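You operate a simulated robot arm through the tools that you are given. There is no shell and no other tool. Be economical: measure what you need, move in short steps, check, and stop when the job is done.

Carry out the task below with a simulated robot arm. There is one attempt and no reset: what you move stays moved.

Task
Open the yellow drawer of the arm rack, put the coiled orange strap on the top of the grey ring bench away inside, then shut the drawer. Put the grey coupler fitting on top of the white reducer with a blue band over a yellow band. Put the roll of green tape from the top of the grey ring bench on the green filter with white pleats. Put the short white pipe on the top of the grey ring bench away on the top of the grey check bench. Open the right drawer of the grey ring bench, fetch the white elbow and set it in the inside the right drawer of the grey ring bench and shut the drawer again. Pull the blue lid open. Any order will do. Set down upright: grey coupler fitting, short white pipe.

The check looks at the end state, three seconds after you hand in, the way a careful person would. Anything else that was tipped, shoved, dropped, spilled or broken makes it a failure. Lids that push on must go on centred and level and be pressed home; caps that screw on are set level and turned clockwise until they are tight.

Robot
A 7-joint arm with a fingered hand on a trunk, on a base that drives. Base frame: it is fixed to the floor where the robot stands at the start and does not move with it; the origin is under the middle of the robot, x ahead of it, y to its left, z up. Units: m, degrees, N and s.
With the tool pointing down near the work surface it reaches from about 0.1 to 0.66 m from the robot's upright axis, wherever it stands. Its first joint turns from -166.0 to 166.0 degrees. Places, roughly: blue lid [-5.8, 0.1, 0.8]; coiled orange strap (7x9x3 cm) [-5.5, -0.1, 0.8]; drawer [0.8, 0, 0.6]; green filter with white pleats (17x14x2 cm) [-5.5, -0.4, 0.8]; grey coupler fitting (5x5x8 cm) [-5.5, -0.2, 0.8]; inside the right drawer of the grey ring bench [-5.8, -0.3, 0.7]; right drawer of the grey ring bench [-5.9, -0.3, 0.7]; roll of green tape (7x7x5 cm) [-5.6, -0.1, 0.8]; short white pipe (5x5x8 cm) [-5.5, 0.3, 0.8]; top of the grey check bench [-3.6, 2.3, 0.8]; white elbow (8x8x5 cm) [-5.7, 0.9, 0.8]; white reducer with a blue band ove (6x7x9 cm) [-6, -0.2, 0.8]; yellow drawer of the arm rack [0.7, 0, 0.7]. Payload 4 kg.
The TCP is the grasp point between the finger pads, 0.026 m short of the fingertips. In the tool frame z runs along the fingers and y along their closing line. The gripper opens to 0.132 m. The gripper's body begins 0.073 m behind the TCP. The gripper is a hand of 4 fingers: y runs from the thumb to the fingers, the wrist lies at [0, 0, -0.239] in the tool frame, and closing takes about 1.5 s.
Orientation is that of the tool frame in the base frame, as a unit quaternion [x, y, z, w]. With the fingers straight down and closing along the base's y, the tool's x points along the base's -x, its y along +y and its z along -z.

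Tools
- The arm moves only by the tool nudge_tool. Its arguments are lists of equal length, an entry for each row: "slide": the shift along the base's x, y, z in m, a list of three; "dr": the turn, a rotation vector about the base's x, y, z in degrees, a list of three; "grip": the gripper command, from -1 (shut) to 1 (fully open), values between in proportion. In form: {"slide": [[tx, ty, tz], ...], "dr": [[rx, ry, rz], ...], "grip": [grip, ...]}. A call has 1 to 12 rows; each row is the pose to reach, as a shift and turn from the pose commanded when the call began. Each row takes 0.2 s and may step no farther than 0.05 m and 8.6 degrees from the row before; otherwise, or with a gripper value out of range, the whole call is refused. Where a pose cannot be reached the arm comes as near as it can. A force on the tool above 40 N (or 10 N above the force at the start of the call, whichever is more), or a blocked arm, ends the call early, and 0.2 s more pass. Each finger travels about 0.072 m/s and halts on what it meets, pressing with about 31 N; the grip force reading is that of the motor and also rises with nothing between the fingers. The clock runs only during rows and for 0.2 s after the last one: add rows that repeat a pose to give the fingers time. The reply holds the time, the measured pose of the TCP, the force on the tool along the base axes, the opening and the grip force, in the units named above and with some noise, with the torque about the TCP (base axes, N m) and any sound that the robot's microphone picked up.
- Cameras (640 x 400 px; columns grow to the right, rows downward): "scene" is now at [0.0216, 0.1243, 1.2126]; the picture's right is [-0.32, -0.95, 0.00], its down [-0.61, 0.21, -0.77] and it looks along [0.73, -0.25, -0.64] (base axes); focal length 288 px, centre (320, 200). "wrist" rides on the gripper at [0.068, 0.002, -0.097] in the tool frame; the picture's right is [-0.03, 1.00, 0.00], its down [-0.82, -0.02, -0.58] and it looks along [-0.58, -0.01, 0.82] (tool axes); focal length 270 px, centre (320, 200). There is no depth. A picture from a camera that has moved, and an enlarged one, comes with that camera's place and axes in the base frame and with its lens.
- capture(camera): a new picture of that camera. No time passes.
- slide_trunk(by): slides the trunk up (or, below 0, down) by that many m; the arm and the scene camera ride with it, the base frame stays. It gives what a move gives, with no picture.
- drive_base(legs): drives the robot by 1 to 6 legs, each [ahead, turn to the left] in m and degrees, along the robot's own axes; the way and the turn of a leg run together, so that a leg with both is an arc; at most 1.5 m and 180 degrees a leg. The arm and the cameras ride along, it lands a little off, and it stops where it bumps. It gives what a move gives.
- preshape(shape): the hand has 4 fingers and takes this shape, open, in about a second: jaw (thumb against the fingers, like two jaws); tri (thumb and two fingers); tip (a fingertip pinch); poke (one finger out to press); point (the index stretched); flat (the hand flat); cup (the hand cupped); fist (a fist). The gripper value then closes the fingers along that shape, each until it touches; the sizes above hold for jaw. It gives what a move gives, with no picture.
- turn_head(pan, tilt): turns the head with the scene camera to pan (to the left, within 155 degrees either way) and tilt (down, from -29 to 69), counted from straight ahead of the robot. It gives what a move gives.
- inspect(camera, box): a new picture of the part [left, top, right, bottom] of that camera's present view, enlarged. No time passes.
- finish_job(): hands the job in; it is judged then, once.

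Go step by step. Nothing tells you exact positions but the pictures and the camera data: compare them with the known pose of the tool, close in by small moves and look again before you grip or let go. The budget is 217 turns and 198 pictures, counting those below and the enlarged ones. Unless the task says otherwise, let go and move clear before handing in.

The tools are called as a command line: name --argument value ..., lists and objects as JSON in quotes. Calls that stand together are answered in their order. nudge_tool: Moves the arm, as the interface text tells. Its arguments: {"type":"object","properties":{"slide":{"type":"array"},"dr":{"type":"array"},"grip":{"type":"array"}},"required":["slide","dr","grip"]} The other tools are called the same way: slide_trunk (by) slides the trunk up or down; preshape (shape) gives the hand a shape; drive_base (legs) drives the base; turn_head (pan, tilt) turns the head that bears the scene camera; capture (camera) takes a picture; inspect (camera, box) takes an enlarged picture of a part of a camera's view; finish_job () hands the job in.

At the start:

```text
time_s: 0.0
eef_pos: [0.543, 0.1161, 0.8958]
tool_rot: [0.0, 1.0, -0.001, 0.001]
contact_force: [0.6, 0.7, -0.2]
moment: [-0.01, -0.03, -0.02]
grip_width: 0.1322
gripper_force: 0.0
shape: jaw
trunk travel left (down, up): [-0.175, 0.415]
robot x, y, heading: [0.0018, -0.0013, -0.1]
head pan, tilt: [-18.9, 39.9]
```

scene: 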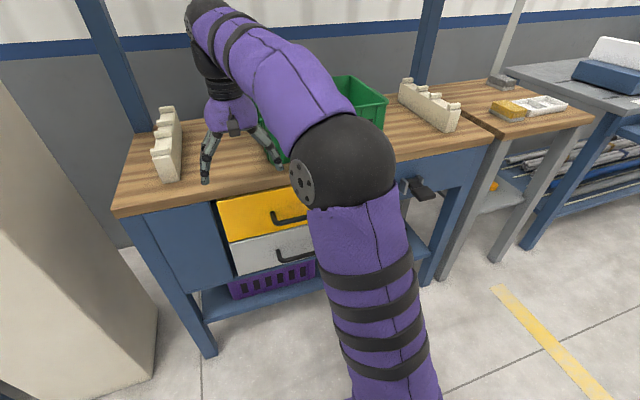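
wrist: 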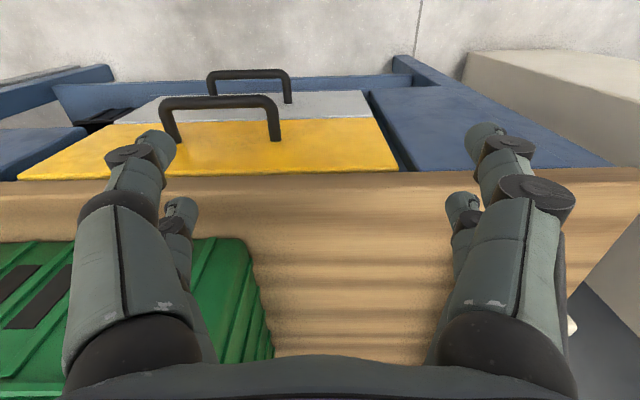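

The handle of the yellow drawer appears to be near (0.555, 0.015, 0.70), with the bar running along y. I'll turn the hand so it closes across the bar, back off a little and look again.

nudge_tool --slide '[[-0.02, 0, 0.02], [-0.04, -0.01, 0.02], [-0.06, -0.02, 0.02], [-0.08, -0.03, 0.02], [-0.1, -0.04, 0.02], [-0.12, -0.05, 0.02], [-0.12, -0.06, 0.02], [-0.12, -0.07, 0.02], [-0.12, -0.08, 0.02], [-0.12, -0.09, 0.02], [-0.12, -0.1, 0.02]]' --dr '[[0, 0, -8.2], [0, 0, -16.4], [0, 0, -24.6], [0, 0, -32.8], [0, 0, -41], [0, 0, -49.2], [0, 0, -57.4], [0, 0, -65.6], [0, 0, -73.8], [0, 0, -82], [0, 0, -90]]' --grip '[1, 1, 1, 1, 1, 1, 1, 1, 1, 1, 1]'

```text
time_s: 2.4
eef_pos: [0.4217, 0.0146, 0.9146]
tool_rot: [0.709, 0.705, -0.001, 0.0]
contact_force: [-0.9, 0.1, 0.8]
moment: [-0.02, 0.02, -0.01]
grip_width: 0.132
gripper_force: 0.0
shape: jaw
trunk travel left (down, up): [-0.175, 0.415]
robot x, y, heading: [-0.0008, 0.0014, -0.0]
head pan, tilt: [-18.9, 39.9]
```

The hand is now turned across the bar. Next I tilt it forward and lower it in front of the drawer.

nudge_tool --slide '[[0, 0, -0.02], [0, 0, -0.05], [0, 0, -0.08], [0, 0, -0.11], [0, 0, -0.14], [0, 0, -0.16], [0, 0, -0.18], [0, 0, -0.18]]' --dr '[[0, -8, 0], [0, -16, 0], [0, -24, 0], [0, -32, 0], [0, -40, 0], [0, -48, 0], [0, -55, 0], [0, -55, 0]]' --grip '[1, 1, 1, 1, 1, 1, 1, 1]'

capture --camera "scene"

capture --camera "wrist"

```text
time_s: 4.2
eef_pos: [0.4643, 0.0204, 0.7709]
tool_rot: [0.628, 0.627, 0.325, 0.326]
contact_force: [-1.0, 0.4, -0.3]
moment: [-0.01, 0.04, -0.02]
grip_width: 0.1318
gripper_force: 0.1
shape: jaw
out of reach, approached as far as the arm can: row 6, 7, 8
trunk travel left (down, up): [-0.175, 0.415]
robot x, y, heading: [-0.0024, -0.0041, -0.2]
head pan, tilt: [-18.9, 39.9]
```

```text
195 pictures are left
camera scene: at [0.0215, 0.1243, 1.2126], right [-0.32, -0.95, 0.0], down [-0.61, 0.21, -0.77], along [0.73, -0.25, -0.64], focal length 288 px, centre (320, 200)
```

scene: 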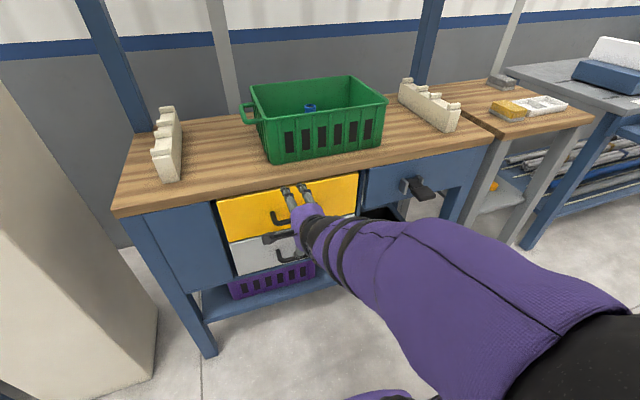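

```text
194 pictures are left
camera wrist: at [0.3848, 0.0883, 0.8278], right [0.57, -0.03, 0.82], down [-0.49, -0.82, 0.32], along [0.66, -0.58, -0.48], focal length 270 px, centre (320, 200)
```

wrist: 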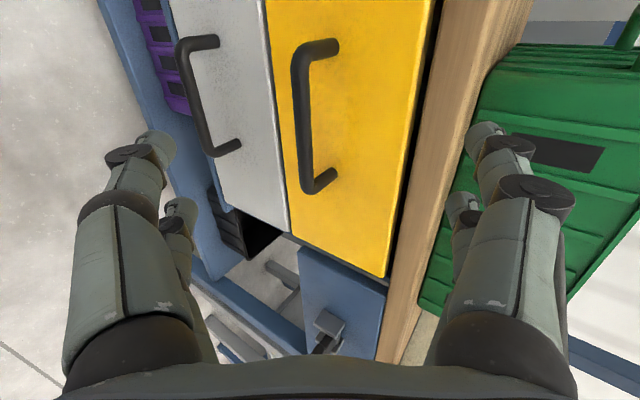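

The handle bar is confirmed near (0.556, 0.014, 0.69). The arm is folded too tightly here, so I'll back the base off before approaching.

drive_base --legs '[[-0.16, 0]]'

nudge_tool --slide '[[0.02, 0, 0], [0.04, 0, 0], [0.06, 0, -0.01], [0.08, 0, -0.02], [0.1, 0, -0.02]]' --dr '[[0, 0, 0], [0, 0, 0], [0, 0, 0], [0, 0, 0], [0, 0, 0]]' --grip '[0.6, 0.4, 0.3, 0.2, 0.2]'

capture --camera "wrist"

```text
time_s: 5.6
eef_pos: [0.3045, 0.0191, 0.7715]
tool_rot: [0.629, 0.627, 0.325, 0.326]
contact_force: [-0.5, -0.2, -0.1]
moment: [-0.01, -0.02, -0.01]
grip_width: 0.1319
gripper_force: 0.1
shape: jaw
trunk travel left (down, up): [-0.175, 0.415]
robot x, y, heading: [-0.157, -0.0005, -0.1]
head pan, tilt: [-18.9, 39.9]
```

```text
time_s: 6.8
eef_pos: [0.4044, 0.0195, 0.7503]
tool_rot: [0.629, 0.626, 0.325, 0.326]
contact_force: [0.6, 0.7, 0.9]
moment: [-0.01, -0.01, -0.01]
grip_width: 0.0798
gripper_force: 0.0
shape: jaw
trunk travel left (down, up): [-0.175, 0.415]
robot x, y, heading: [-0.1576, -0.001, 0.1]
head pan, tilt: [-18.9, 39.9]
```

```text
193 pictures are left
camera wrist: at [0.3259, 0.0882, 0.8067], right [0.57, -0.03, 0.82], down [-0.49, -0.81, 0.32], along [0.66, -0.58, -0.48], focal length 270 px, centre (320, 200)
```

wrist: 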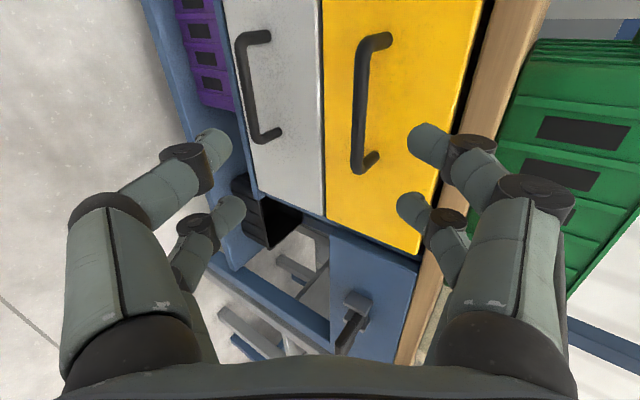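

The bar triangulates to about (0.554, 0.014, 0.69). I'll tilt closer to horizontal and move in just short of the bar.

nudge_tool --slide '[[0.01, 0, -0.02], [0.02, 0, -0.04], [0.03, -0.003, -0.058], [0.05, -0.005, -0.058], [0.08, -0.005, -0.058], [0.1, -0.005, -0.058]]' --dr '[[0, -7, 0], [0, -14, 0], [0, -21, 0], [0, -25, 0], [0, -25, 0], [0, -25, 0]]' --grip '[0.2, 0.2, 0.2, 0.2, 0.2, 0.2]'

capture --camera "wrist"

capture --camera "scene"

```text
time_s: 8.2
eef_pos: [0.5043, 0.0149, 0.6926]
tool_rot: [0.543, 0.541, 0.453, 0.455]
contact_force: [0.1, 1.0, -0.5]
moment: [0.0, 0.0, 0.05]
grip_width: 0.0797
gripper_force: 0.1
shape: jaw
trunk travel left (down, up): [-0.175, 0.415]
robot x, y, heading: [-0.1602, 0.001, -0.1]
head pan, tilt: [-18.9, 39.9]
```

```text
192 pictures are left
camera wrist: at [0.4089, 0.0829, 0.7108], right [0.18, -0.03, 0.98], down [-0.57, -0.81, 0.08], along [0.8, -0.58, -0.16], focal length 270 px, centre (320, 200)
```

wrist: 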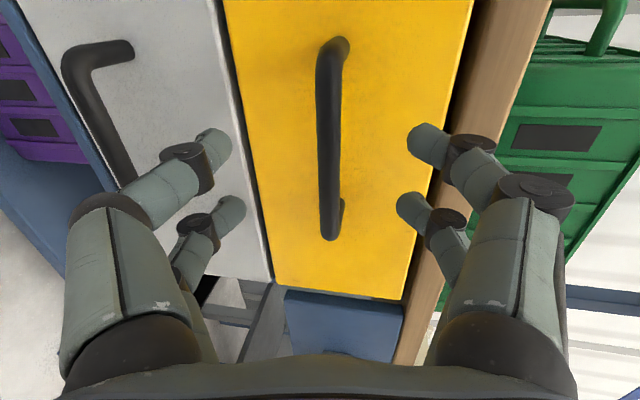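

```text
191 pictures are left
camera scene: at [-0.1377, 0.1243, 1.2126], right [-0.33, -0.95, 0.0], down [-0.61, 0.21, -0.77], along [0.73, -0.25, -0.64], focal length 288 px, centre (320, 200)
```

scene: 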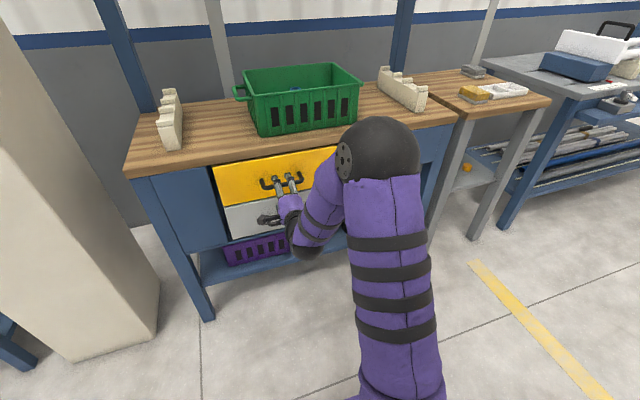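

The bar sits midway between the fingers. I'll advance about 5 cm and close on it.

nudge_tool --slide '[[0.02, 0, 0], [0.04, 0, 0], [0.05, 0, 0], [0.05, 0, 0], [0.05, 0, 0], [0.05, 0, 0], [0.05, 0, 0], [0.05, 0, 0]]' --dr '[[0, 0, 0], [0, 0, 0], [0, 0, 0], [0, 0, 0], [0, 0, 0], [0, 0, 0], [0, 0, 0], [0, 0, 0]]' --grip '[0.2, 0.2, 0.2, -0.4, -1, -1, -1, -1]'

capture --camera "wrist"

```text
time_s: 10.0
eef_pos: [0.5539, 0.0136, 0.6938]
tool_rot: [0.543, 0.542, 0.453, 0.454]
contact_force: [1.4, 0.5, -2.1]
moment: [-0.06, -0.01, 0.0]
grip_width: 0.0
gripper_force: 31.2
shape: jaw
trunk travel left (down, up): [-0.175, 0.415]
robot x, y, heading: [-0.1573, -0.0, -0.3]
head pan, tilt: [-18.9, 39.9]
```

```text
190 pictures are left
camera wrist: at [0.4588, 0.0829, 0.712], right [0.18, -0.03, 0.98], down [-0.57, -0.81, 0.08], along [0.8, -0.58, -0.16], focal length 270 px, centre (320, 200)
```

wrist: 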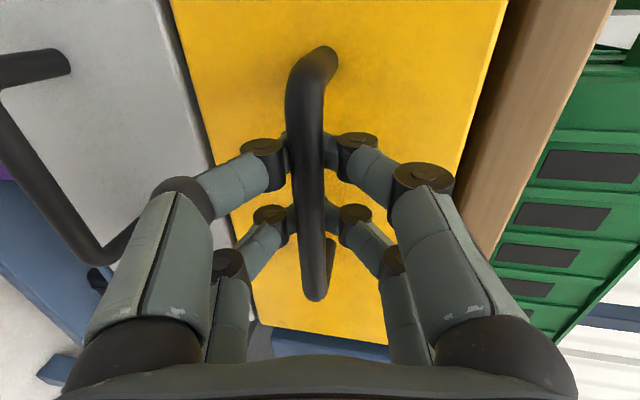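

The fingers are closed around the bar. I'll pull the drawer open with the arm.

nudge_tool --slide '[[-0.02, 0, 0], [-0.05, 0, 0], [-0.08, 0, 0], [-0.11, 0, 0], [-0.14, 0, 0], [-0.17, 0, 0], [-0.17, 0, 0]]' --dr '[[0, 0, 0], [0, 0, 0], [0, 0, 0], [0, 0, 0], [0, 0, 0], [0, 0, 0], [0, 0, 0]]' --grip '[-1, -1, -1, -1, -1, -1, -1]'

capture --camera "scene"

```text
time_s: 11.6
eef_pos: [0.4106, 0.0164, 0.6932]
tool_rot: [0.543, 0.542, 0.452, 0.454]
contact_force: [0.4, -0.2, -0.1]
moment: [-0.01, -0.02, 0.01]
grip_width: 0.0
gripper_force: 31.1
shape: jaw
out of reach, approached as far as the arm can: row 6, 7
trunk travel left (down, up): [-0.175, 0.415]
robot x, y, heading: [-0.1611, -0.0019, 0.0]
head pan, tilt: [-18.9, 39.9]
```

```text
189 pictures are left
camera scene: at [-0.1375, 0.1244, 1.2126], right [-0.33, -0.95, 0.0], down [-0.61, 0.21, -0.77], along [0.73, -0.25, -0.64], focal length 288 px, centre (320, 200)
```

scene: 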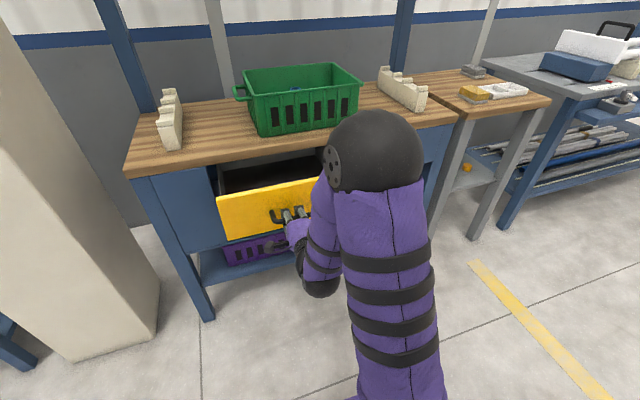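

The drawer is sliding open, about 14 cm so far. I'll drive the base back to open it further.

drive_base --legs '[[-0.1, 0]]'

capture --camera "scene"

```text
time_s: 12.8
eef_pos: [0.3118, 0.0146, 0.6928]
tool_rot: [0.543, 0.542, 0.453, 0.455]
contact_force: [0.5, -0.2, 0.1]
moment: [0.0, 0.02, -0.02]
grip_width: 0.0
gripper_force: 30.6
shape: jaw
trunk travel left (down, up): [-0.175, 0.415]
robot x, y, heading: [-0.2594, 0.0012, -0.2]
head pan, tilt: [-18.9, 39.9]
```

```text
188 pictures are left
camera scene: at [-0.236, 0.1246, 1.2126], right [-0.33, -0.95, 0.0], down [-0.61, 0.21, -0.77], along [0.72, -0.25, -0.64], focal length 288 px, centre (320, 200)
```

scene: 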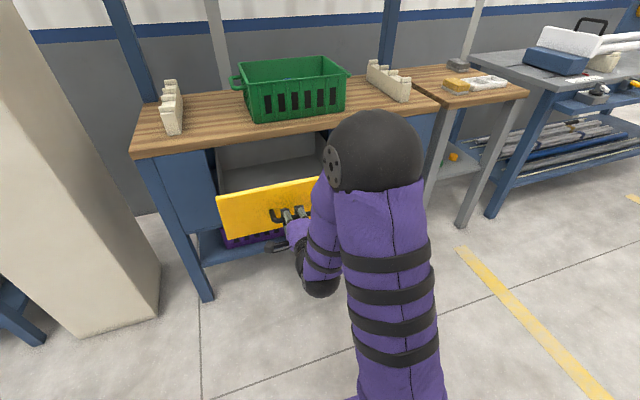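

The drawer is about 24 cm open. I'll let go, back away, and lift the arm.

nudge_tool --slide '[[0, 0, 0], [0, 0, 0], [0, 0, 0], [0, 0, 0], [0, 0, 0]]' --dr '[[0, 0, 0], [0, 0, 0], [0, 0, 0], [0, 0, 0], [0, 0, 0]]' --grip '[0.2, 0.2, 0.2, 0.2, 0.2]'

drive_base --legs '[[-0.3, 0]]'

nudge_tool --slide '[[0, 0, 0.03], [0, 0, 0.07], [0, 0, 0.11], [0, 0, 0.15], [0, 0, 0.19], [0, 0, 0.23], [0, 0, 0.26], [0, 0, 0.28], [0, 0, 0.28]]' --dr '[[0, 8, 0], [0, 16, 0], [0, 24, 0], [0, 32, 0], [0, 40, 0], [0, 48, 0], [0, 56, 0], [0, 64, 0], [0, 72, 0]]' --grip '[0.2, 0.2, 0.2, 0.2, 0.2, 0.2, 0.2, 0.2, 0.2]'

capture --camera "scene"

```text
time_s: 13.9
eef_pos: [0.312, 0.0148, 0.6936]
tool_rot: [0.544, 0.54, 0.452, 0.456]
contact_force: [-0.6, -0.9, -0.1]
moment: [0.0, -0.01, -0.01]
grip_width: 0.0784
gripper_force: 0.0
shape: jaw
trunk travel left (down, up): [-0.175, 0.415]
robot x, y, heading: [-0.2585, 0.0047, -0.4]
head pan, tilt: [-18.9, 39.9]
```

```text
time_s: 16.0
eef_pos: [0.0156, 0.0172, 0.6941]
tool_rot: [0.543, 0.542, 0.453, 0.454]
contact_force: [-0.1, -0.5, 0.2]
moment: [0.03, 0.0, 0.0]
grip_width: 0.0788
gripper_force: 0.1
shape: jaw
trunk travel left (down, up): [-0.175, 0.415]
robot x, y, heading: [-0.5547, 0.0004, 0.1]
head pan, tilt: [-18.9, 39.9]
```

```text
time_s: 18.0
eef_pos: [0.0144, 0.0168, 0.9709]
tool_rot: [0.706, 0.704, 0.048, 0.049]
contact_force: [-0.2, 0.6, -0.2]
moment: [0.03, -0.06, -0.01]
grip_width: 0.0793
gripper_force: 0.0
shape: jaw
out of reach, approached as far as the arm can: row 3
trunk travel left (down, up): [-0.175, 0.415]
robot x, y, heading: [-0.5548, -0.0006, 0.1]
head pan, tilt: [-18.9, 39.9]
```

```text
187 pictures are left
camera scene: at [-0.5333, 0.1251, 1.2126], right [-0.32, -0.95, 0.0], down [-0.61, 0.21, -0.77], along [0.73, -0.25, -0.64], focal length 288 px, centre (320, 200)
```

scene: 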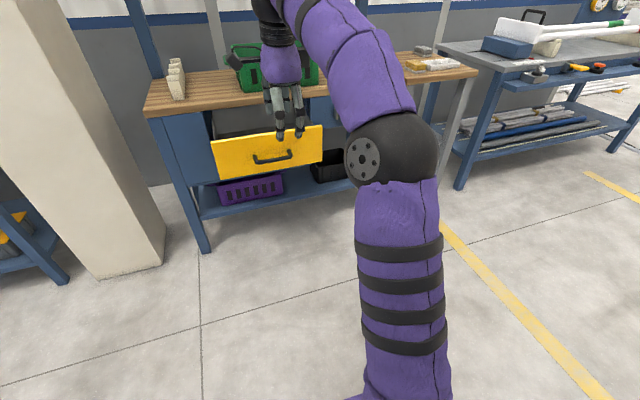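

The drawer stays open. Now I look behind the robot for the way to the ring bench.

turn_head --pan 150 --tilt 20

capture --camera "scene"

turn_head --pan -150 --tilt 20

capture --camera "scene"

```text
time_s: 20.6
eef_pos: [0.0156, 0.0169, 0.9722]
tool_rot: [0.706, 0.705, 0.048, 0.049]
contact_force: [-0.1, -0.6, -0.6]
moment: [-0.02, 0.0, -0.02]
grip_width: 0.0793
gripper_force: 0.0
shape: jaw
trunk travel left (down, up): [-0.175, 0.415]
robot x, y, heading: [-0.5533, 0.0014, -0.0]
head pan, tilt: [150.0, 20.0]
```

```text
186 pictures are left
camera scene: at [-0.694, 0.1993, 1.2439], right [0.5, 0.87, 0.0], down [0.3, -0.17, -0.94], along [-0.81, 0.47, -0.34], focal length 288 px, centre (320, 200)
```

scene: 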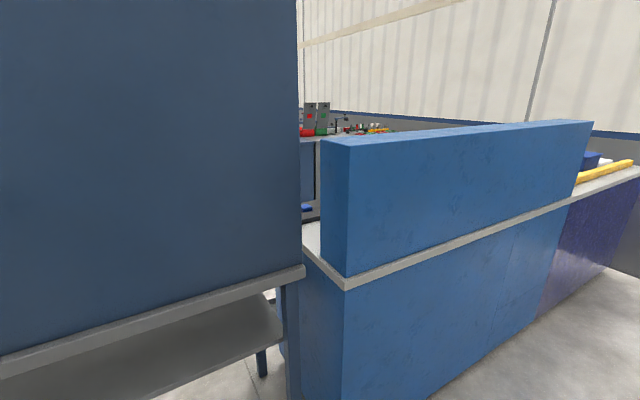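

```text
time_s: 24.6
eef_pos: [0.0163, 0.0166, 0.9717]
tool_rot: [0.706, 0.705, 0.048, 0.049]
contact_force: [0.3, -0.4, 0.4]
moment: [-0.01, -0.01, -0.01]
grip_width: 0.0789
gripper_force: 0.2
shape: jaw
trunk travel left (down, up): [-0.175, 0.415]
robot x, y, heading: [-0.5563, -0.0015, 0.0]
head pan, tilt: [-150.0, 20.0]
```

```text
185 pictures are left
camera scene: at [-0.6941, 0.1062, 1.2439], right [-0.5, 0.87, 0.0], down [0.3, 0.17, -0.94], along [-0.81, -0.47, -0.34], focal length 288 px, centre (320, 200)
```

scene: 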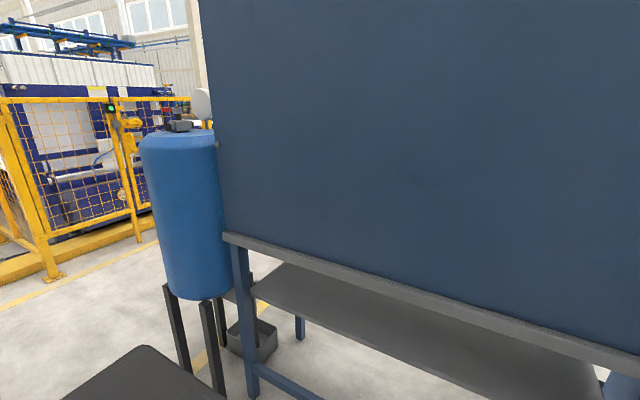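

A bench stands right behind me at about x = -1.35, and on its right there is a tank with an aisle beside it. I'll look to the right along that aisle.

turn_head --pan -100 --tilt 30

capture --camera "scene"

turn_head --pan 90 --tilt 25

capture --camera "scene"

```text
time_s: 25.8
eef_pos: [0.0151, 0.0167, 0.9707]
tool_rot: [0.706, 0.705, 0.048, 0.05]
contact_force: [-0.2, -0.2, 0.6]
moment: [-0.04, -0.01, 0.02]
grip_width: 0.0789
gripper_force: 0.0
shape: jaw
trunk travel left (down, up): [-0.175, 0.415]
robot x, y, heading: [-0.5545, 0.0016, -0.0]
head pan, tilt: [-100.0, 30.0]
```

```text
184 pictures are left
camera scene: at [-0.6292, 0.0637, 1.2278], right [-0.98, 0.17, 0.0], down [0.09, 0.49, -0.87], along [-0.15, -0.85, -0.5], focal length 288 px, centre (320, 200)
```

scene: 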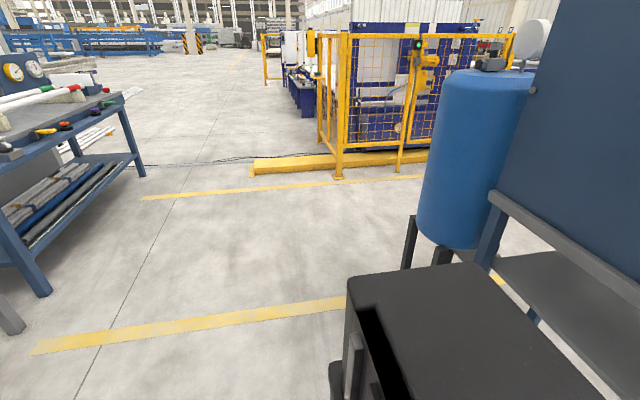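

```text
time_s: 28.6
eef_pos: [0.015, 0.0165, 0.972]
tool_rot: [0.706, 0.705, 0.048, 0.05]
contact_force: [0.4, 0.1, 0.0]
moment: [0.01, 0.01, -0.03]
grip_width: 0.0792
gripper_force: 0.0
shape: jaw
trunk travel left (down, up): [-0.175, 0.415]
robot x, y, heading: [-0.5523, 0.0001, 0.3]
head pan, tilt: [90.0, 25.0]
```

```text
183 pictures are left
camera scene: at [-0.6133, 0.2448, 1.2358], right [1.0, 0.0, 0.0], down [0.0, -0.42, -0.91], along [0.0, 0.91, -0.42], focal length 288 px, centre (320, 200)
```

scene: 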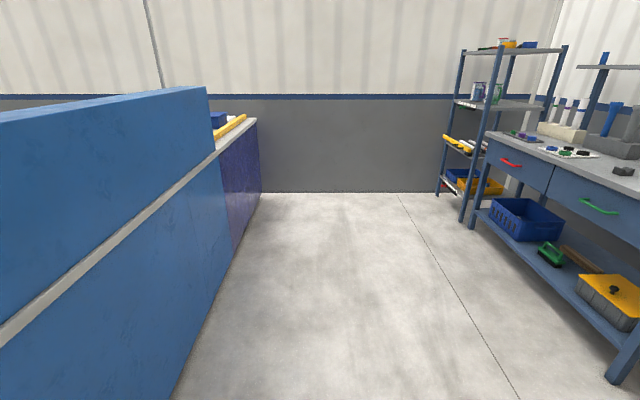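

The left side is a dead end, so I'll leave by the right: turn right, drive along the aisle, and look again at the corner.

drive_base --legs '[[0, -90], [1.2, 0], [0.6, 0]]'

turn_head --pan -90 --tilt 20

capture --camera "scene"

```text
time_s: 42.0
eef_pos: [-0.4925, -2.384, 0.9727]
tool_rot: [0.998, 0.012, 0.0, 0.068]
contact_force: [0.8, 0.3, -0.1]
moment: [-0.01, -0.01, -0.01]
grip_width: 0.079
gripper_force: 0.1
shape: jaw
trunk travel left (down, up): [-0.175, 0.415]
robot x, y, heading: [-0.5234, -1.8192, -88.6]
head pan, tilt: [90.0, 25.0]
```

```text
time_s: 44.7
eef_pos: [-0.4917, -2.3841, 0.9724]
tool_rot: [0.998, 0.012, 0.0, 0.069]
contact_force: [-0.5, -0.4, 0.1]
moment: [0.01, 0.01, 0.01]
grip_width: 0.0789
gripper_force: 0.1
shape: jaw
trunk travel left (down, up): [-0.175, 0.415]
robot x, y, heading: [-0.5207, -1.8173, -88.6]
head pan, tilt: [-90.0, 20.0]
```

```text
182 pictures are left
camera scene: at [-0.4618, -1.7542, 1.2439], right [-0.02, 1.0, 0.0], down [0.34, 0.01, -0.94], along [-0.94, -0.02, -0.34], focal length 288 px, centre (320, 200)
```

scene: 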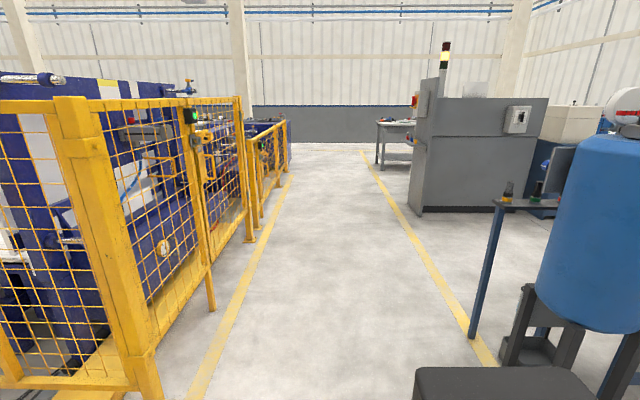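

The corridor along -x is clear between y ≈ -2.3 and -0.95, and a small grey bench stands at its far end near x ≈ -5.8. I'll drive down it.

drive_base --legs '[[0, -93.4], [1.5, 0], [1.5, 0], [1.2, 0]]'

turn_head --pan -40 --tilt 20

capture --camera "scene"

```text
time_s: 69.2
eef_pos: [-5.2967, -1.7678, 0.9714]
tool_rot: [-0.693, 0.717, 0.051, -0.048]
contact_force: [0.4, 0.7, 0.6]
moment: [-0.02, 0.0, -0.01]
grip_width: 0.079
gripper_force: 0.1
shape: jaw
trunk travel left (down, up): [-0.175, 0.415]
robot x, y, heading: [-4.7269, -1.7733, 178.4]
head pan, tilt: [-90.0, 20.0]
```

```text
time_s: 70.4
eef_pos: [-5.2969, -1.7683, 0.9713]
tool_rot: [-0.694, 0.717, 0.05, -0.047]
contact_force: [0.3, -0.3, -0.3]
moment: [0.0, -0.02, 0.01]
grip_width: 0.0794
gripper_force: 0.0
shape: jaw
trunk travel left (down, up): [-0.175, 0.415]
robot x, y, heading: [-4.7275, -1.7702, 177.8]
head pan, tilt: [-40.0, 20.0]
```

```text
181 pictures are left
camera scene: at [-4.7416, -1.865, 1.2439], right [0.67, 0.74, 0.0], down [0.25, -0.23, -0.94], along [-0.7, 0.63, -0.34], focal length 288 px, centre (320, 200)
```

scene: 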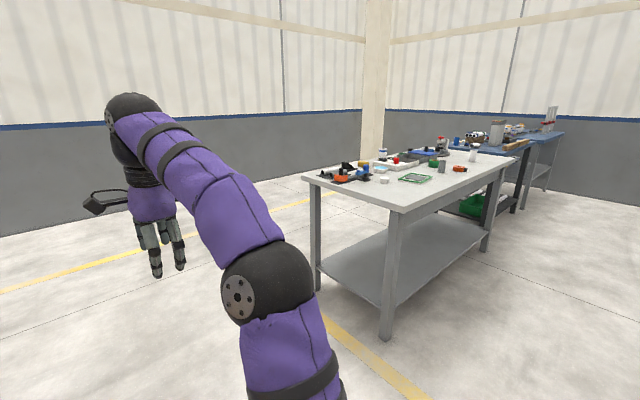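

The ring bench spans roughly x -6.1 to -5.4 and y -0.8 to 1.0. I'll zoom in on its top.

inspect --camera "scene" --box '[300, 110, 540, 230]'

```text
2.67 times, centred on (420, 170) of scene
camera zoom: at [-4.7416, -1.865, 1.2439], right [0.67, 0.74, 0.0], down [0.25, -0.23, -0.94], along [-0.7, 0.63, -0.34], focal length 767 px, centre (53, 280)
```

zoom: 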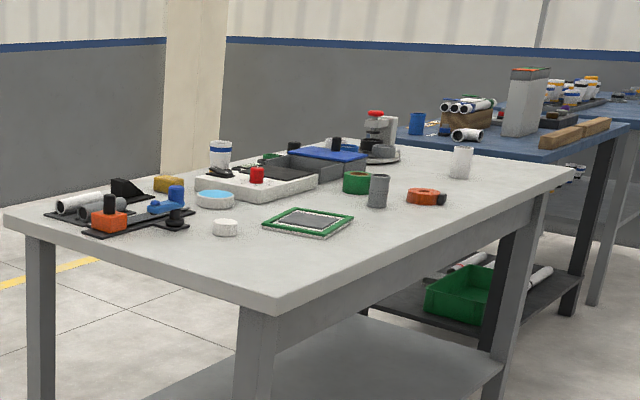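

I can see the filter, tape, coupler, strap, pipe and reducer. Before driving into the gap on this side of the bench I'll check how wide it is.

turn_head --pan -95 --tilt 25

capture --camera "scene"

```text
time_s: 71.6
eef_pos: [-5.2978, -1.7686, 0.9723]
tool_rot: [-0.694, 0.717, 0.05, -0.047]
contact_force: [-0.3, 0.3, -0.5]
moment: [0.01, 0.0, -0.03]
grip_width: 0.0791
gripper_force: 0.2
shape: jaw
trunk travel left (down, up): [-0.175, 0.415]
robot x, y, heading: [-4.7318, -1.7722, 178.2]
head pan, tilt: [-95.0, 25.0]
```

```text
179 pictures are left
camera scene: at [-4.6614, -1.8358, 1.2358], right [0.99, -0.12, 0.0], down [-0.05, -0.42, -0.91], along [0.11, 0.9, -0.42], focal length 288 px, centre (320, 200)
```

scene: 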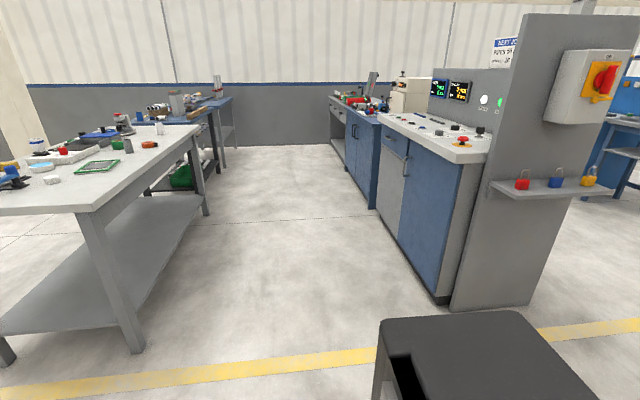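

The gap is about 1.5 m wide. I'll drive in and face the bench near y ≈ -0.25.

drive_base --legs '[[0, -88], [1.5, 0], [0, 90]]'

turn_head --pan 0 --tilt 35

capture --camera "scene"

```text
time_s: 87.3
eef_pos: [-5.332, -0.3296, 0.9711]
tool_rot: [0.717, -0.694, -0.049, 0.05]
contact_force: [-0.7, 0.3, 0.0]
moment: [0.02, -0.04, 0.01]
grip_width: 0.0794
gripper_force: 0.0
shape: jaw
trunk travel left (down, up): [-0.175, 0.415]
robot x, y, heading: [-4.761, -0.2933, -178.1]
head pan, tilt: [-95.0, 25.0]
```

```text
time_s: 89.0
eef_pos: [-5.3319, -0.3302, 0.9713]
tool_rot: [0.717, -0.694, -0.048, 0.048]
contact_force: [0.0, -0.9, -0.5]
moment: [0.0, 0.0, -0.02]
grip_width: 0.0789
gripper_force: 0.2
shape: jaw
trunk travel left (down, up): [-0.175, 0.415]
robot x, y, heading: [-4.7604, -0.2965, -178.4]
head pan, tilt: [0.0, 35.0]
```

```text
178 pictures are left
camera scene: at [-4.7853, -0.4504, 1.22], right [-0.03, 1.0, 0.0], down [0.57, 0.02, -0.82], along [-0.82, -0.03, -0.57], focal length 288 px, centre (320, 200)
```

scene: 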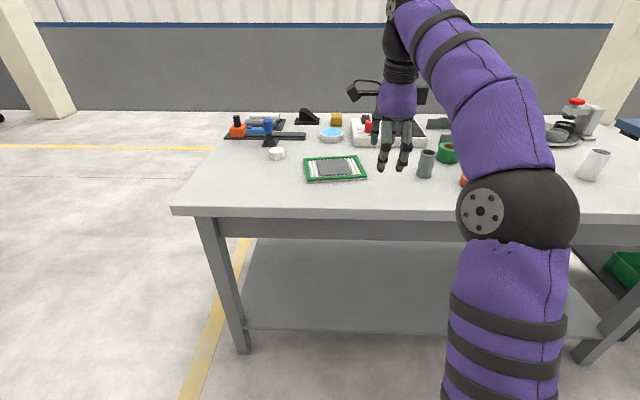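

I'm facing the bench with all the near objects in view. I'll move up 0.2 m, straighten the tool and look down with the wrist camera.

drive_base --legs '[[0.2, 0]]'

nudge_tool --slide '[[0.03, 0.02, 0.02], [0.03, 0.04, 0.02]]' --dr '[[0, -4, 0], [0, -8, 0]]' --grip '[0.2, 0.2]'

capture --camera "wrist"

capture --camera "scene"

```text
time_s: 90.6
eef_pos: [-5.5306, -0.332, 0.9723]
tool_rot: [0.715, -0.696, -0.048, 0.049]
contact_force: [1.4, 0.1, 1.1]
moment: [0.01, -0.01, -0.02]
grip_width: 0.0791
gripper_force: 0.1
shape: jaw
trunk travel left (down, up): [-0.175, 0.415]
robot x, y, heading: [-4.9609, -0.3035, -178.4]
head pan, tilt: [0.0, 35.0]
```

```text
time_s: 91.2
eef_pos: [-5.4988, -0.3027, 0.9906]
tool_rot: [0.716, -0.698, -0.011, 0.014]
contact_force: [0.6, 0.5, -0.2]
moment: [0.03, -0.02, 0.0]
grip_width: 0.0791
gripper_force: 0.0
shape: jaw
out of reach, approached as far as the arm can: row 2
trunk travel left (down, up): [-0.175, 0.415]
robot x, y, heading: [-4.9603, -0.3032, -178.3]
head pan, tilt: [0.0, 35.0]
```

```text
177 pictures are left
camera wrist: at [-5.4962, -0.3706, 1.0888], right [-1.0, 0.0, 0.03], down [0.02, 0.82, 0.58], along [-0.03, 0.58, -0.82], focal length 270 px, centre (320, 200)
```

wrist: 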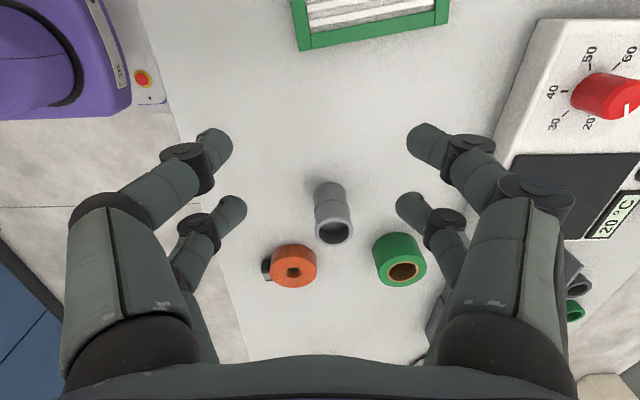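

```text
176 pictures are left
camera scene: at [-4.984, -0.4562, 1.22], right [-0.03, 1.0, 0.0], down [0.57, 0.02, -0.82], along [-0.82, -0.02, -0.57], focal length 288 px, centre (320, 200)
```

scene: 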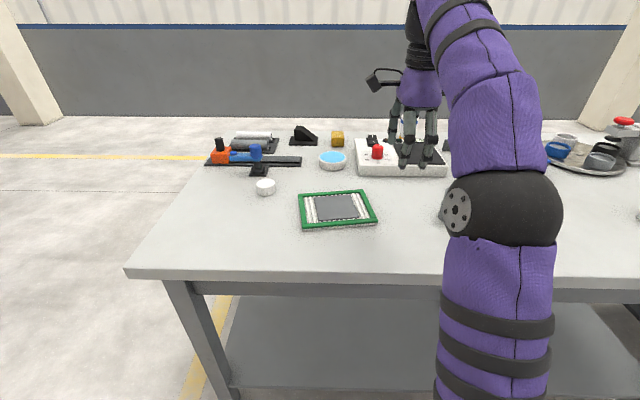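

From the views, the bench top is at z ≈ 0.79, the coupler near (-5.52, -0.18), the tape near (-5.625, -0.065), the strap near (-5.46, -0.04), and the filter near (-5.54, -0.43). The tape is slightly out of reach, so I'll ease forward 7 cm.

drive_base --legs '[[0.07, 0]]'

nudge_tool --slide '[[-0.02, 0.03, 0], [-0.03, 0.07, 0], [-0.05, 0.11, 0], [-0.06, 0.15, 0], [-0.06, 0.18, 0]]' --dr '[[0, 0, 0], [0, 0, 0], [0, 0, 0], [0, 0, 0], [0, 0, 0]]' --grip '[0.4, 0.6, 0.7, 0.7, 0.7]'

capture --camera "wrist"

```text
time_s: 92.2
eef_pos: [-5.5716, -0.304, 0.9922]
tool_rot: [0.716, -0.698, -0.011, 0.013]
contact_force: [0.4, -0.1, -0.4]
moment: [0.01, -0.03, 0.0]
grip_width: 0.0789
gripper_force: 0.0
shape: jaw
trunk travel left (down, up): [-0.175, 0.415]
robot x, y, heading: [-5.0328, -0.3073, -178.4]
head pan, tilt: [0.0, 35.0]
```

```text
time_s: 93.4
eef_pos: [-5.5748, -0.1632, 0.9776]
tool_rot: [0.716, -0.698, -0.014, 0.014]
contact_force: [-1.1, 0.4, -0.5]
moment: [-0.02, 0.0, 0.01]
grip_width: 0.1121
gripper_force: 0.1
shape: jaw
out of reach, approached as far as the arm can: row 1, 2, 3, 4, 5
trunk travel left (down, up): [-0.175, 0.415]
robot x, y, heading: [-5.0345, -0.3034, -178.4]
head pan, tilt: [0.0, 35.0]
```

```text
175 pictures are left
camera wrist: at [-5.5724, -0.2323, 1.0736], right [-1.0, 0.0, 0.04], down [0.02, 0.82, 0.58], along [-0.03, 0.58, -0.82], focal length 270 px, centre (320, 200)
```

wrist: 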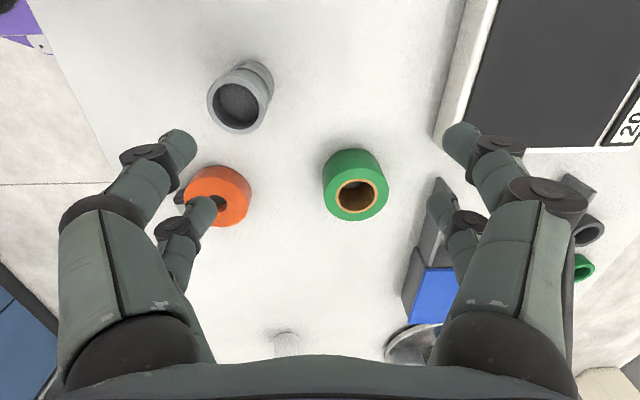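

The tape centre is confirmed near (-5.622, -0.069). I'll move above it while lowering, with the opening narrowed to about 9 cm to stay clear of the grey box beside it.

nudge_tool --slide '[[0, 0.02, -0.03], [-0.01, 0.05, -0.06], [-0.03, 0.08, -0.09], [-0.047, 0.094, -0.1], [-0.047, 0.094, -0.1]]' --dr '[[0, 1, 0], [0, 1, 0], [0, 1, 0], [0, 1, 0], [0, 1, 0]]' --grip '[0.38, 0.38, 0.38, 0.38, 0.38]'

capture --camera "wrist"

```text
time_s: 94.6
eef_pos: [-5.6232, -0.0709, 0.8755]
tool_rot: [0.716, -0.697, -0.018, 0.02]
contact_force: [-0.6, -0.6, -0.8]
moment: [-0.01, -0.01, 0.01]
grip_width: 0.0915
gripper_force: 0.0
shape: jaw
trunk travel left (down, up): [-0.175, 0.415]
robot x, y, heading: [-5.0345, -0.3015, -177.9]
head pan, tilt: [0.0, 35.0]
```

```text
174 pictures are left
camera wrist: at [-5.6187, -0.1379, 0.9711], right [-1.0, 0.0, 0.05], down [0.03, 0.82, 0.58], along [-0.04, 0.58, -0.82], focal length 270 px, centre (320, 200)
```

wrist: 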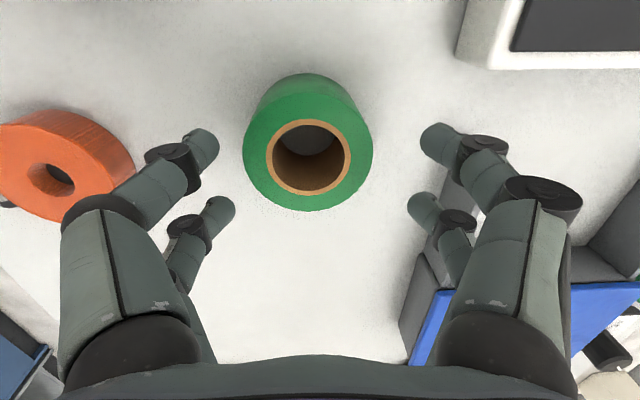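

The tape is centred and the grey box face at x ≈ -5.73 is clear of the fingers. I'll straighten the tool, descend and grip.

nudge_tool --slide '[[0.002, 0, -0.02], [0.003, 0, -0.04], [0.003, 0, -0.052], [0.003, 0, -0.052], [0.003, 0, -0.052], [0.003, 0, -0.052], [0.003, 0, -0.052], [0.003, 0, -0.052]]' --dr '[[0, -2, 0], [0, -3, 0], [0, -3, 0], [0, -3, 0], [0, -3, 0], [0, -3, 0], [0, -3, 0], [0, -3, 0]]' --grip '[0.38, 0.38, 0.38, 0, -0.5, -0.5, -0.5, -0.5]'

capture --camera "wrist"

```text
time_s: 96.4
eef_pos: [-5.6193, -0.071, 0.8261]
tool_rot: [0.717, -0.698, -0.002, 0.002]
contact_force: [-1.4, 4.1, 32.1]
moment: [-0.21, -0.04, 0.19]
grip_width: 0.0492
gripper_force: 31.1
shape: jaw
trunk travel left (down, up): [-0.175, 0.415]
robot x, y, heading: [-5.0335, -0.3045, -178.5]
head pan, tilt: [0.0, 35.0]
```

```text
173 pictures are left
camera wrist: at [-5.6193, -0.1394, 0.9225], right [-1.0, 0.0, 0.0], down [0.0, 0.82, 0.58], along [0.0, 0.58, -0.82], focal length 270 px, centre (320, 200)
```

wrist: 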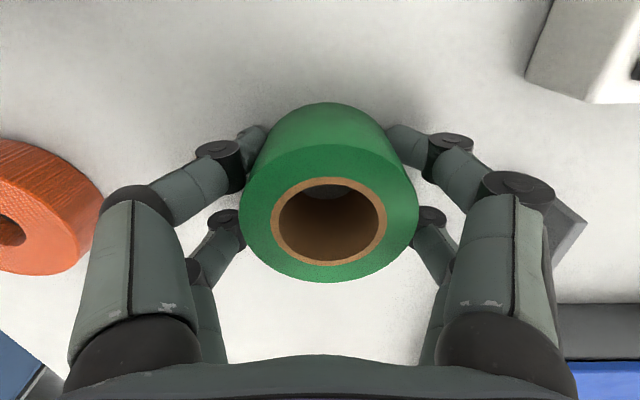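

The tape is held, with the fingertips lightly on the bench. I'll lift it and carry it over to the filter.

nudge_tool --slide '[[0, 0, 0.03], [0, 0, 0.07], [0.01, -0.02, 0.1], [0.02, -0.06, 0.11], [0.04, -0.1, 0.11], [0.05, -0.15, 0.11], [0.06, -0.2, 0.11], [0.07, -0.25, 0.11], [0.08, -0.3, 0.11], [0.08, -0.34, 0.11], [0.08, -0.36, 0.11]]' --dr '[[0, 0, 0], [0, 0, 0], [0, 0, 0], [0, 0, 0], [0, 0, 0], [0, 0, 0], [0, 0, 0], [0, 0, 0], [0, 0, 0], [0, 0, 0], [0, 0, 0]]' --grip '[-0.5, -0.5, -0.5, -0.5, -0.5, -0.5, -0.5, -0.5, -0.5, -0.5, -0.5]'

capture --camera "wrist"

capture --camera "scene"

```text
refused: row 6 steps farther than a row can; nothing moved
```

```text
172 pictures are left
camera wrist: at [-5.6193, -0.1394, 0.9225], right [-1.0, 0.0, 0.0], down [0.0, 0.82, 0.58], along [0.0, 0.58, -0.82], focal length 270 px, centre (320, 200)
```

wrist: 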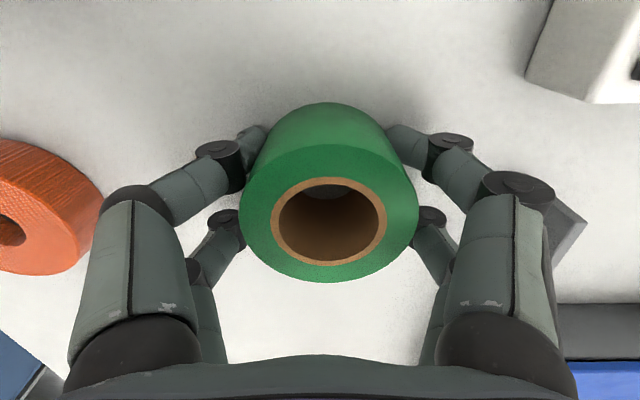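

```text
171 pictures are left
camera scene: at [-5.0538, -0.4586, 1.2202], right [-0.03, 1.0, 0.0], down [0.57, 0.02, -0.82], along [-0.82, -0.02, -0.57], focal length 288 px, centre (320, 200)
```

scene: 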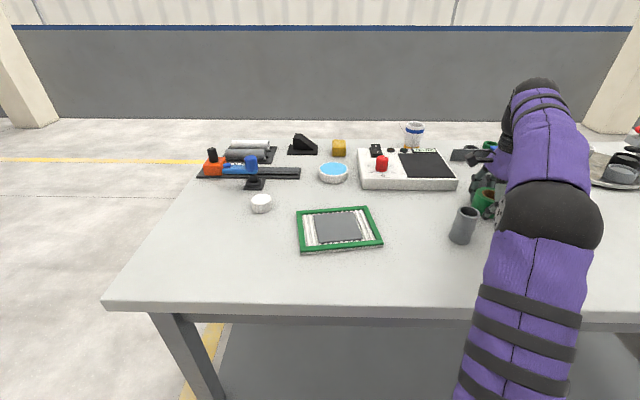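

A step was slightly too long and nothing moved. The filter centre re-measures to (-5.535, -0.431), so I repeat the move with shorter steps.

nudge_tool --slide '[[0, 0, 0.03], [0, 0, 0.07], [0.01, -0.02, 0.1], [0.02, -0.06, 0.11], [0.03, -0.1, 0.11], [0.04, -0.14, 0.11], [0.05, -0.18, 0.11], [0.06, -0.22, 0.11], [0.07, -0.26, 0.11], [0.08, -0.3, 0.11], [0.084, -0.34, 0.11], [0.084, -0.36, 0.11]]' --dr '[[0, 0, 0], [0, 0, 0], [0, 0, 0], [0, 0, 0], [0, 0, 0], [0, 0, 0], [0, 0, 0], [0, 0, 0], [0, 0, 0], [0, 0, 0], [0, 0, 0], [0, 0, 0]]' --grip '[-0.5, -0.5, -0.5, -0.5, -0.5, -0.5, -0.5, -0.5, -0.5, -0.5, -0.5, -0.5]'

capture --camera "wrist"

capture --camera "scene"

```text
time_s: 99.0
eef_pos: [-5.5345, -0.4293, 0.9359]
tool_rot: [0.716, -0.698, 0.001, 0.001]
contact_force: [-0.8, 0.5, -1.4]
moment: [0.0, 0.0, 0.03]
grip_width: 0.048
gripper_force: 31.1
shape: jaw
out of reach, approached as far as the arm can: row 3
trunk travel left (down, up): [-0.175, 0.415]
robot x, y, heading: [-5.0314, -0.3049, -178.4]
head pan, tilt: [0.0, 35.0]
```

```text
170 pictures are left
camera wrist: at [-5.536, -0.4981, 1.0325], right [-1.0, 0.0, 0.0], down [0.0, 0.82, 0.58], along [0.0, 0.58, -0.82], focal length 270 px, centre (320, 200)
```

wrist: 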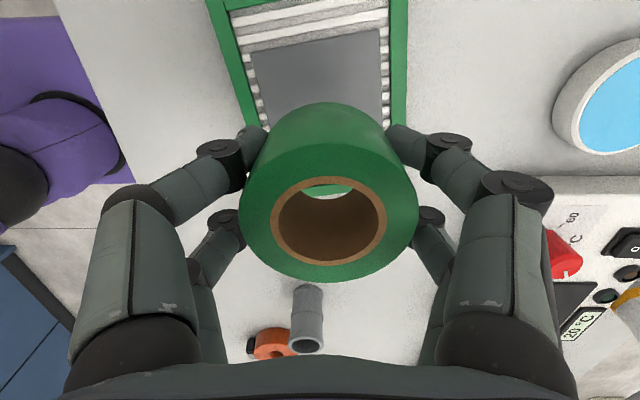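

```text
169 pictures are left
camera scene: at [-5.0557, -0.4581, 1.22], right [-0.03, 1.0, 0.0], down [0.57, 0.02, -0.82], along [-0.82, -0.02, -0.57], focal length 288 px, centre (320, 200)
```

scene: 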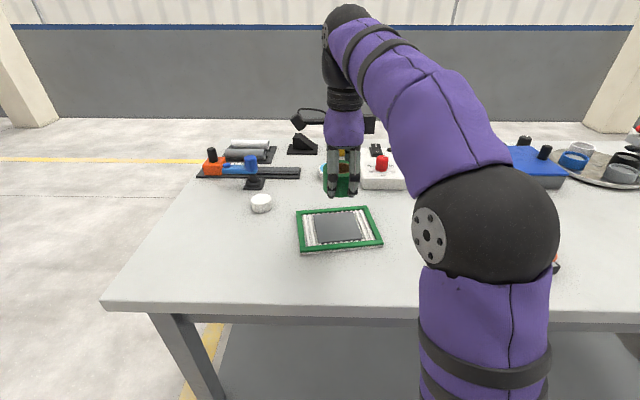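

The tape is above the filter centre. I lower it until it rests, then open gently.

nudge_tool --slide '[[0, -0.001, -0.03], [0, -0.001, -0.06], [0, -0.001, -0.075], [0, -0.001, -0.083], [0, -0.001, -0.086]]' --dr '[[0, 0, 0], [0, 0, 0], [0, 0, 0], [0, 0, 0], [0, 0, 0]]' --grip '[-0.5, -0.5, -0.5, -0.5, -0.5]'

capture --camera "wrist"

inspect --camera "scene" --box '[240, 140, 440, 265]'

```text
time_s: 100.2
eef_pos: [-5.5359, -0.4315, 0.8474]
tool_rot: [0.716, -0.698, 0.0, 0.0]
contact_force: [-0.4, 0.1, -1.6]
moment: [-0.04, -0.01, 0.0]
grip_width: 0.0482
gripper_force: 30.9
shape: jaw
trunk travel left (down, up): [-0.175, 0.415]
robot x, y, heading: [-5.0339, -0.3084, -178.4]
head pan, tilt: [0.0, 35.0]
```

```text
168 pictures are left
camera wrist: at [-5.5364, -0.5002, 0.9438], right [-1.0, 0.0, 0.0], down [0.0, 0.82, 0.58], along [0.0, 0.58, -0.82], focal length 270 px, centre (320, 200)
```

wrist: 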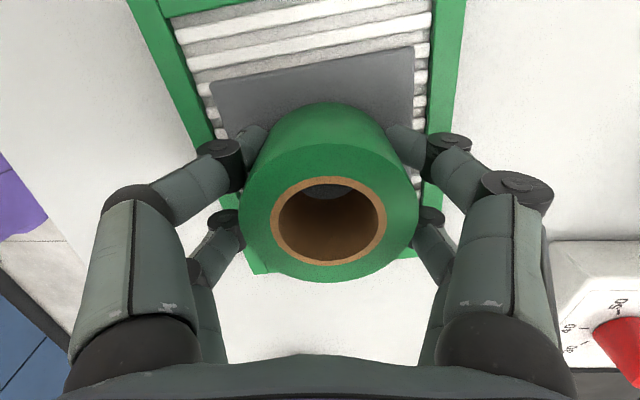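

```text
3.20 times, centred on (340, 202) of scene
camera zoom: at [-5.0557, -0.4583, 1.22], right [-0.03, 1.0, 0.0], down [0.57, 0.02, -0.82], along [-0.82, -0.02, -0.57], focal length 920 px, centre (256, 192)
```

zoom: 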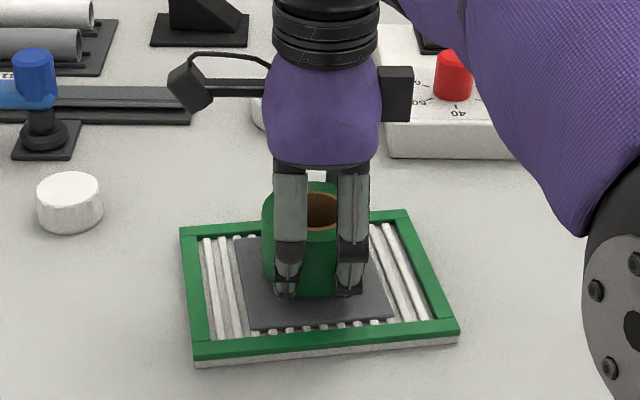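

The tape is well centred on the filter but has not quite touched down. I'll lower a few more millimetres, then release.

nudge_tool --slide '[[0, 0, -0.003], [0, 0, -0.006]]' --dr '[[0, 0, 0], [0, 0, 0]]' --grip '[-0.5, -0.5]'

```text
time_s: 100.8
eef_pos: [-5.536, -0.4322, 0.8416]
tool_rot: [0.716, -0.698, 0.001, 0.001]
contact_force: [0.2, -0.3, -2.0]
moment: [0.01, 0.0, 0.02]
grip_width: 0.048
gripper_force: 31.2
shape: jaw
trunk travel left (down, up): [-0.175, 0.415]
robot x, y, heading: [-5.031, -0.303, -178.3]
head pan, tilt: [0.0, 35.0]
```

nudge_tool --slide '[[0, 0, -0.002], [0, 0, -0.004], [0, 0, -0.006]]' --dr '[[0, 0, 0], [0, 0, 0], [0, 0, 0]]' --grip '[-0.5, -0.5, -0.5]'

inspect --camera "scene" --box '[290, 180, 390, 260]'

```text
time_s: 101.6
eef_pos: [-5.5361, -0.4307, 0.8393]
tool_rot: [0.716, -0.698, -0.002, 0.004]
contact_force: [-0.9, 1.4, 29.2]
moment: [-0.22, -0.5, 0.06]
grip_width: 0.0484
gripper_force: 31.1
shape: jaw
trunk travel left (down, up): [-0.175, 0.415]
robot x, y, heading: [-5.032, -0.307, -178.2]
head pan, tilt: [0.0, 35.0]
```

```text
5.00 times, centred on (340, 220) of scene
camera zoom: at [-5.0542, -0.4578, 1.2207], right [-0.03, 1.0, 0.0], down [0.57, 0.02, -0.82], along [-0.82, -0.02, -0.57], focal length 1438 px, centre (220, 100)
```

zoom: 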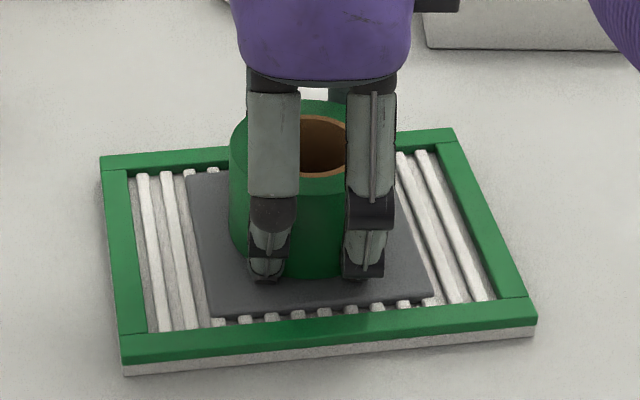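

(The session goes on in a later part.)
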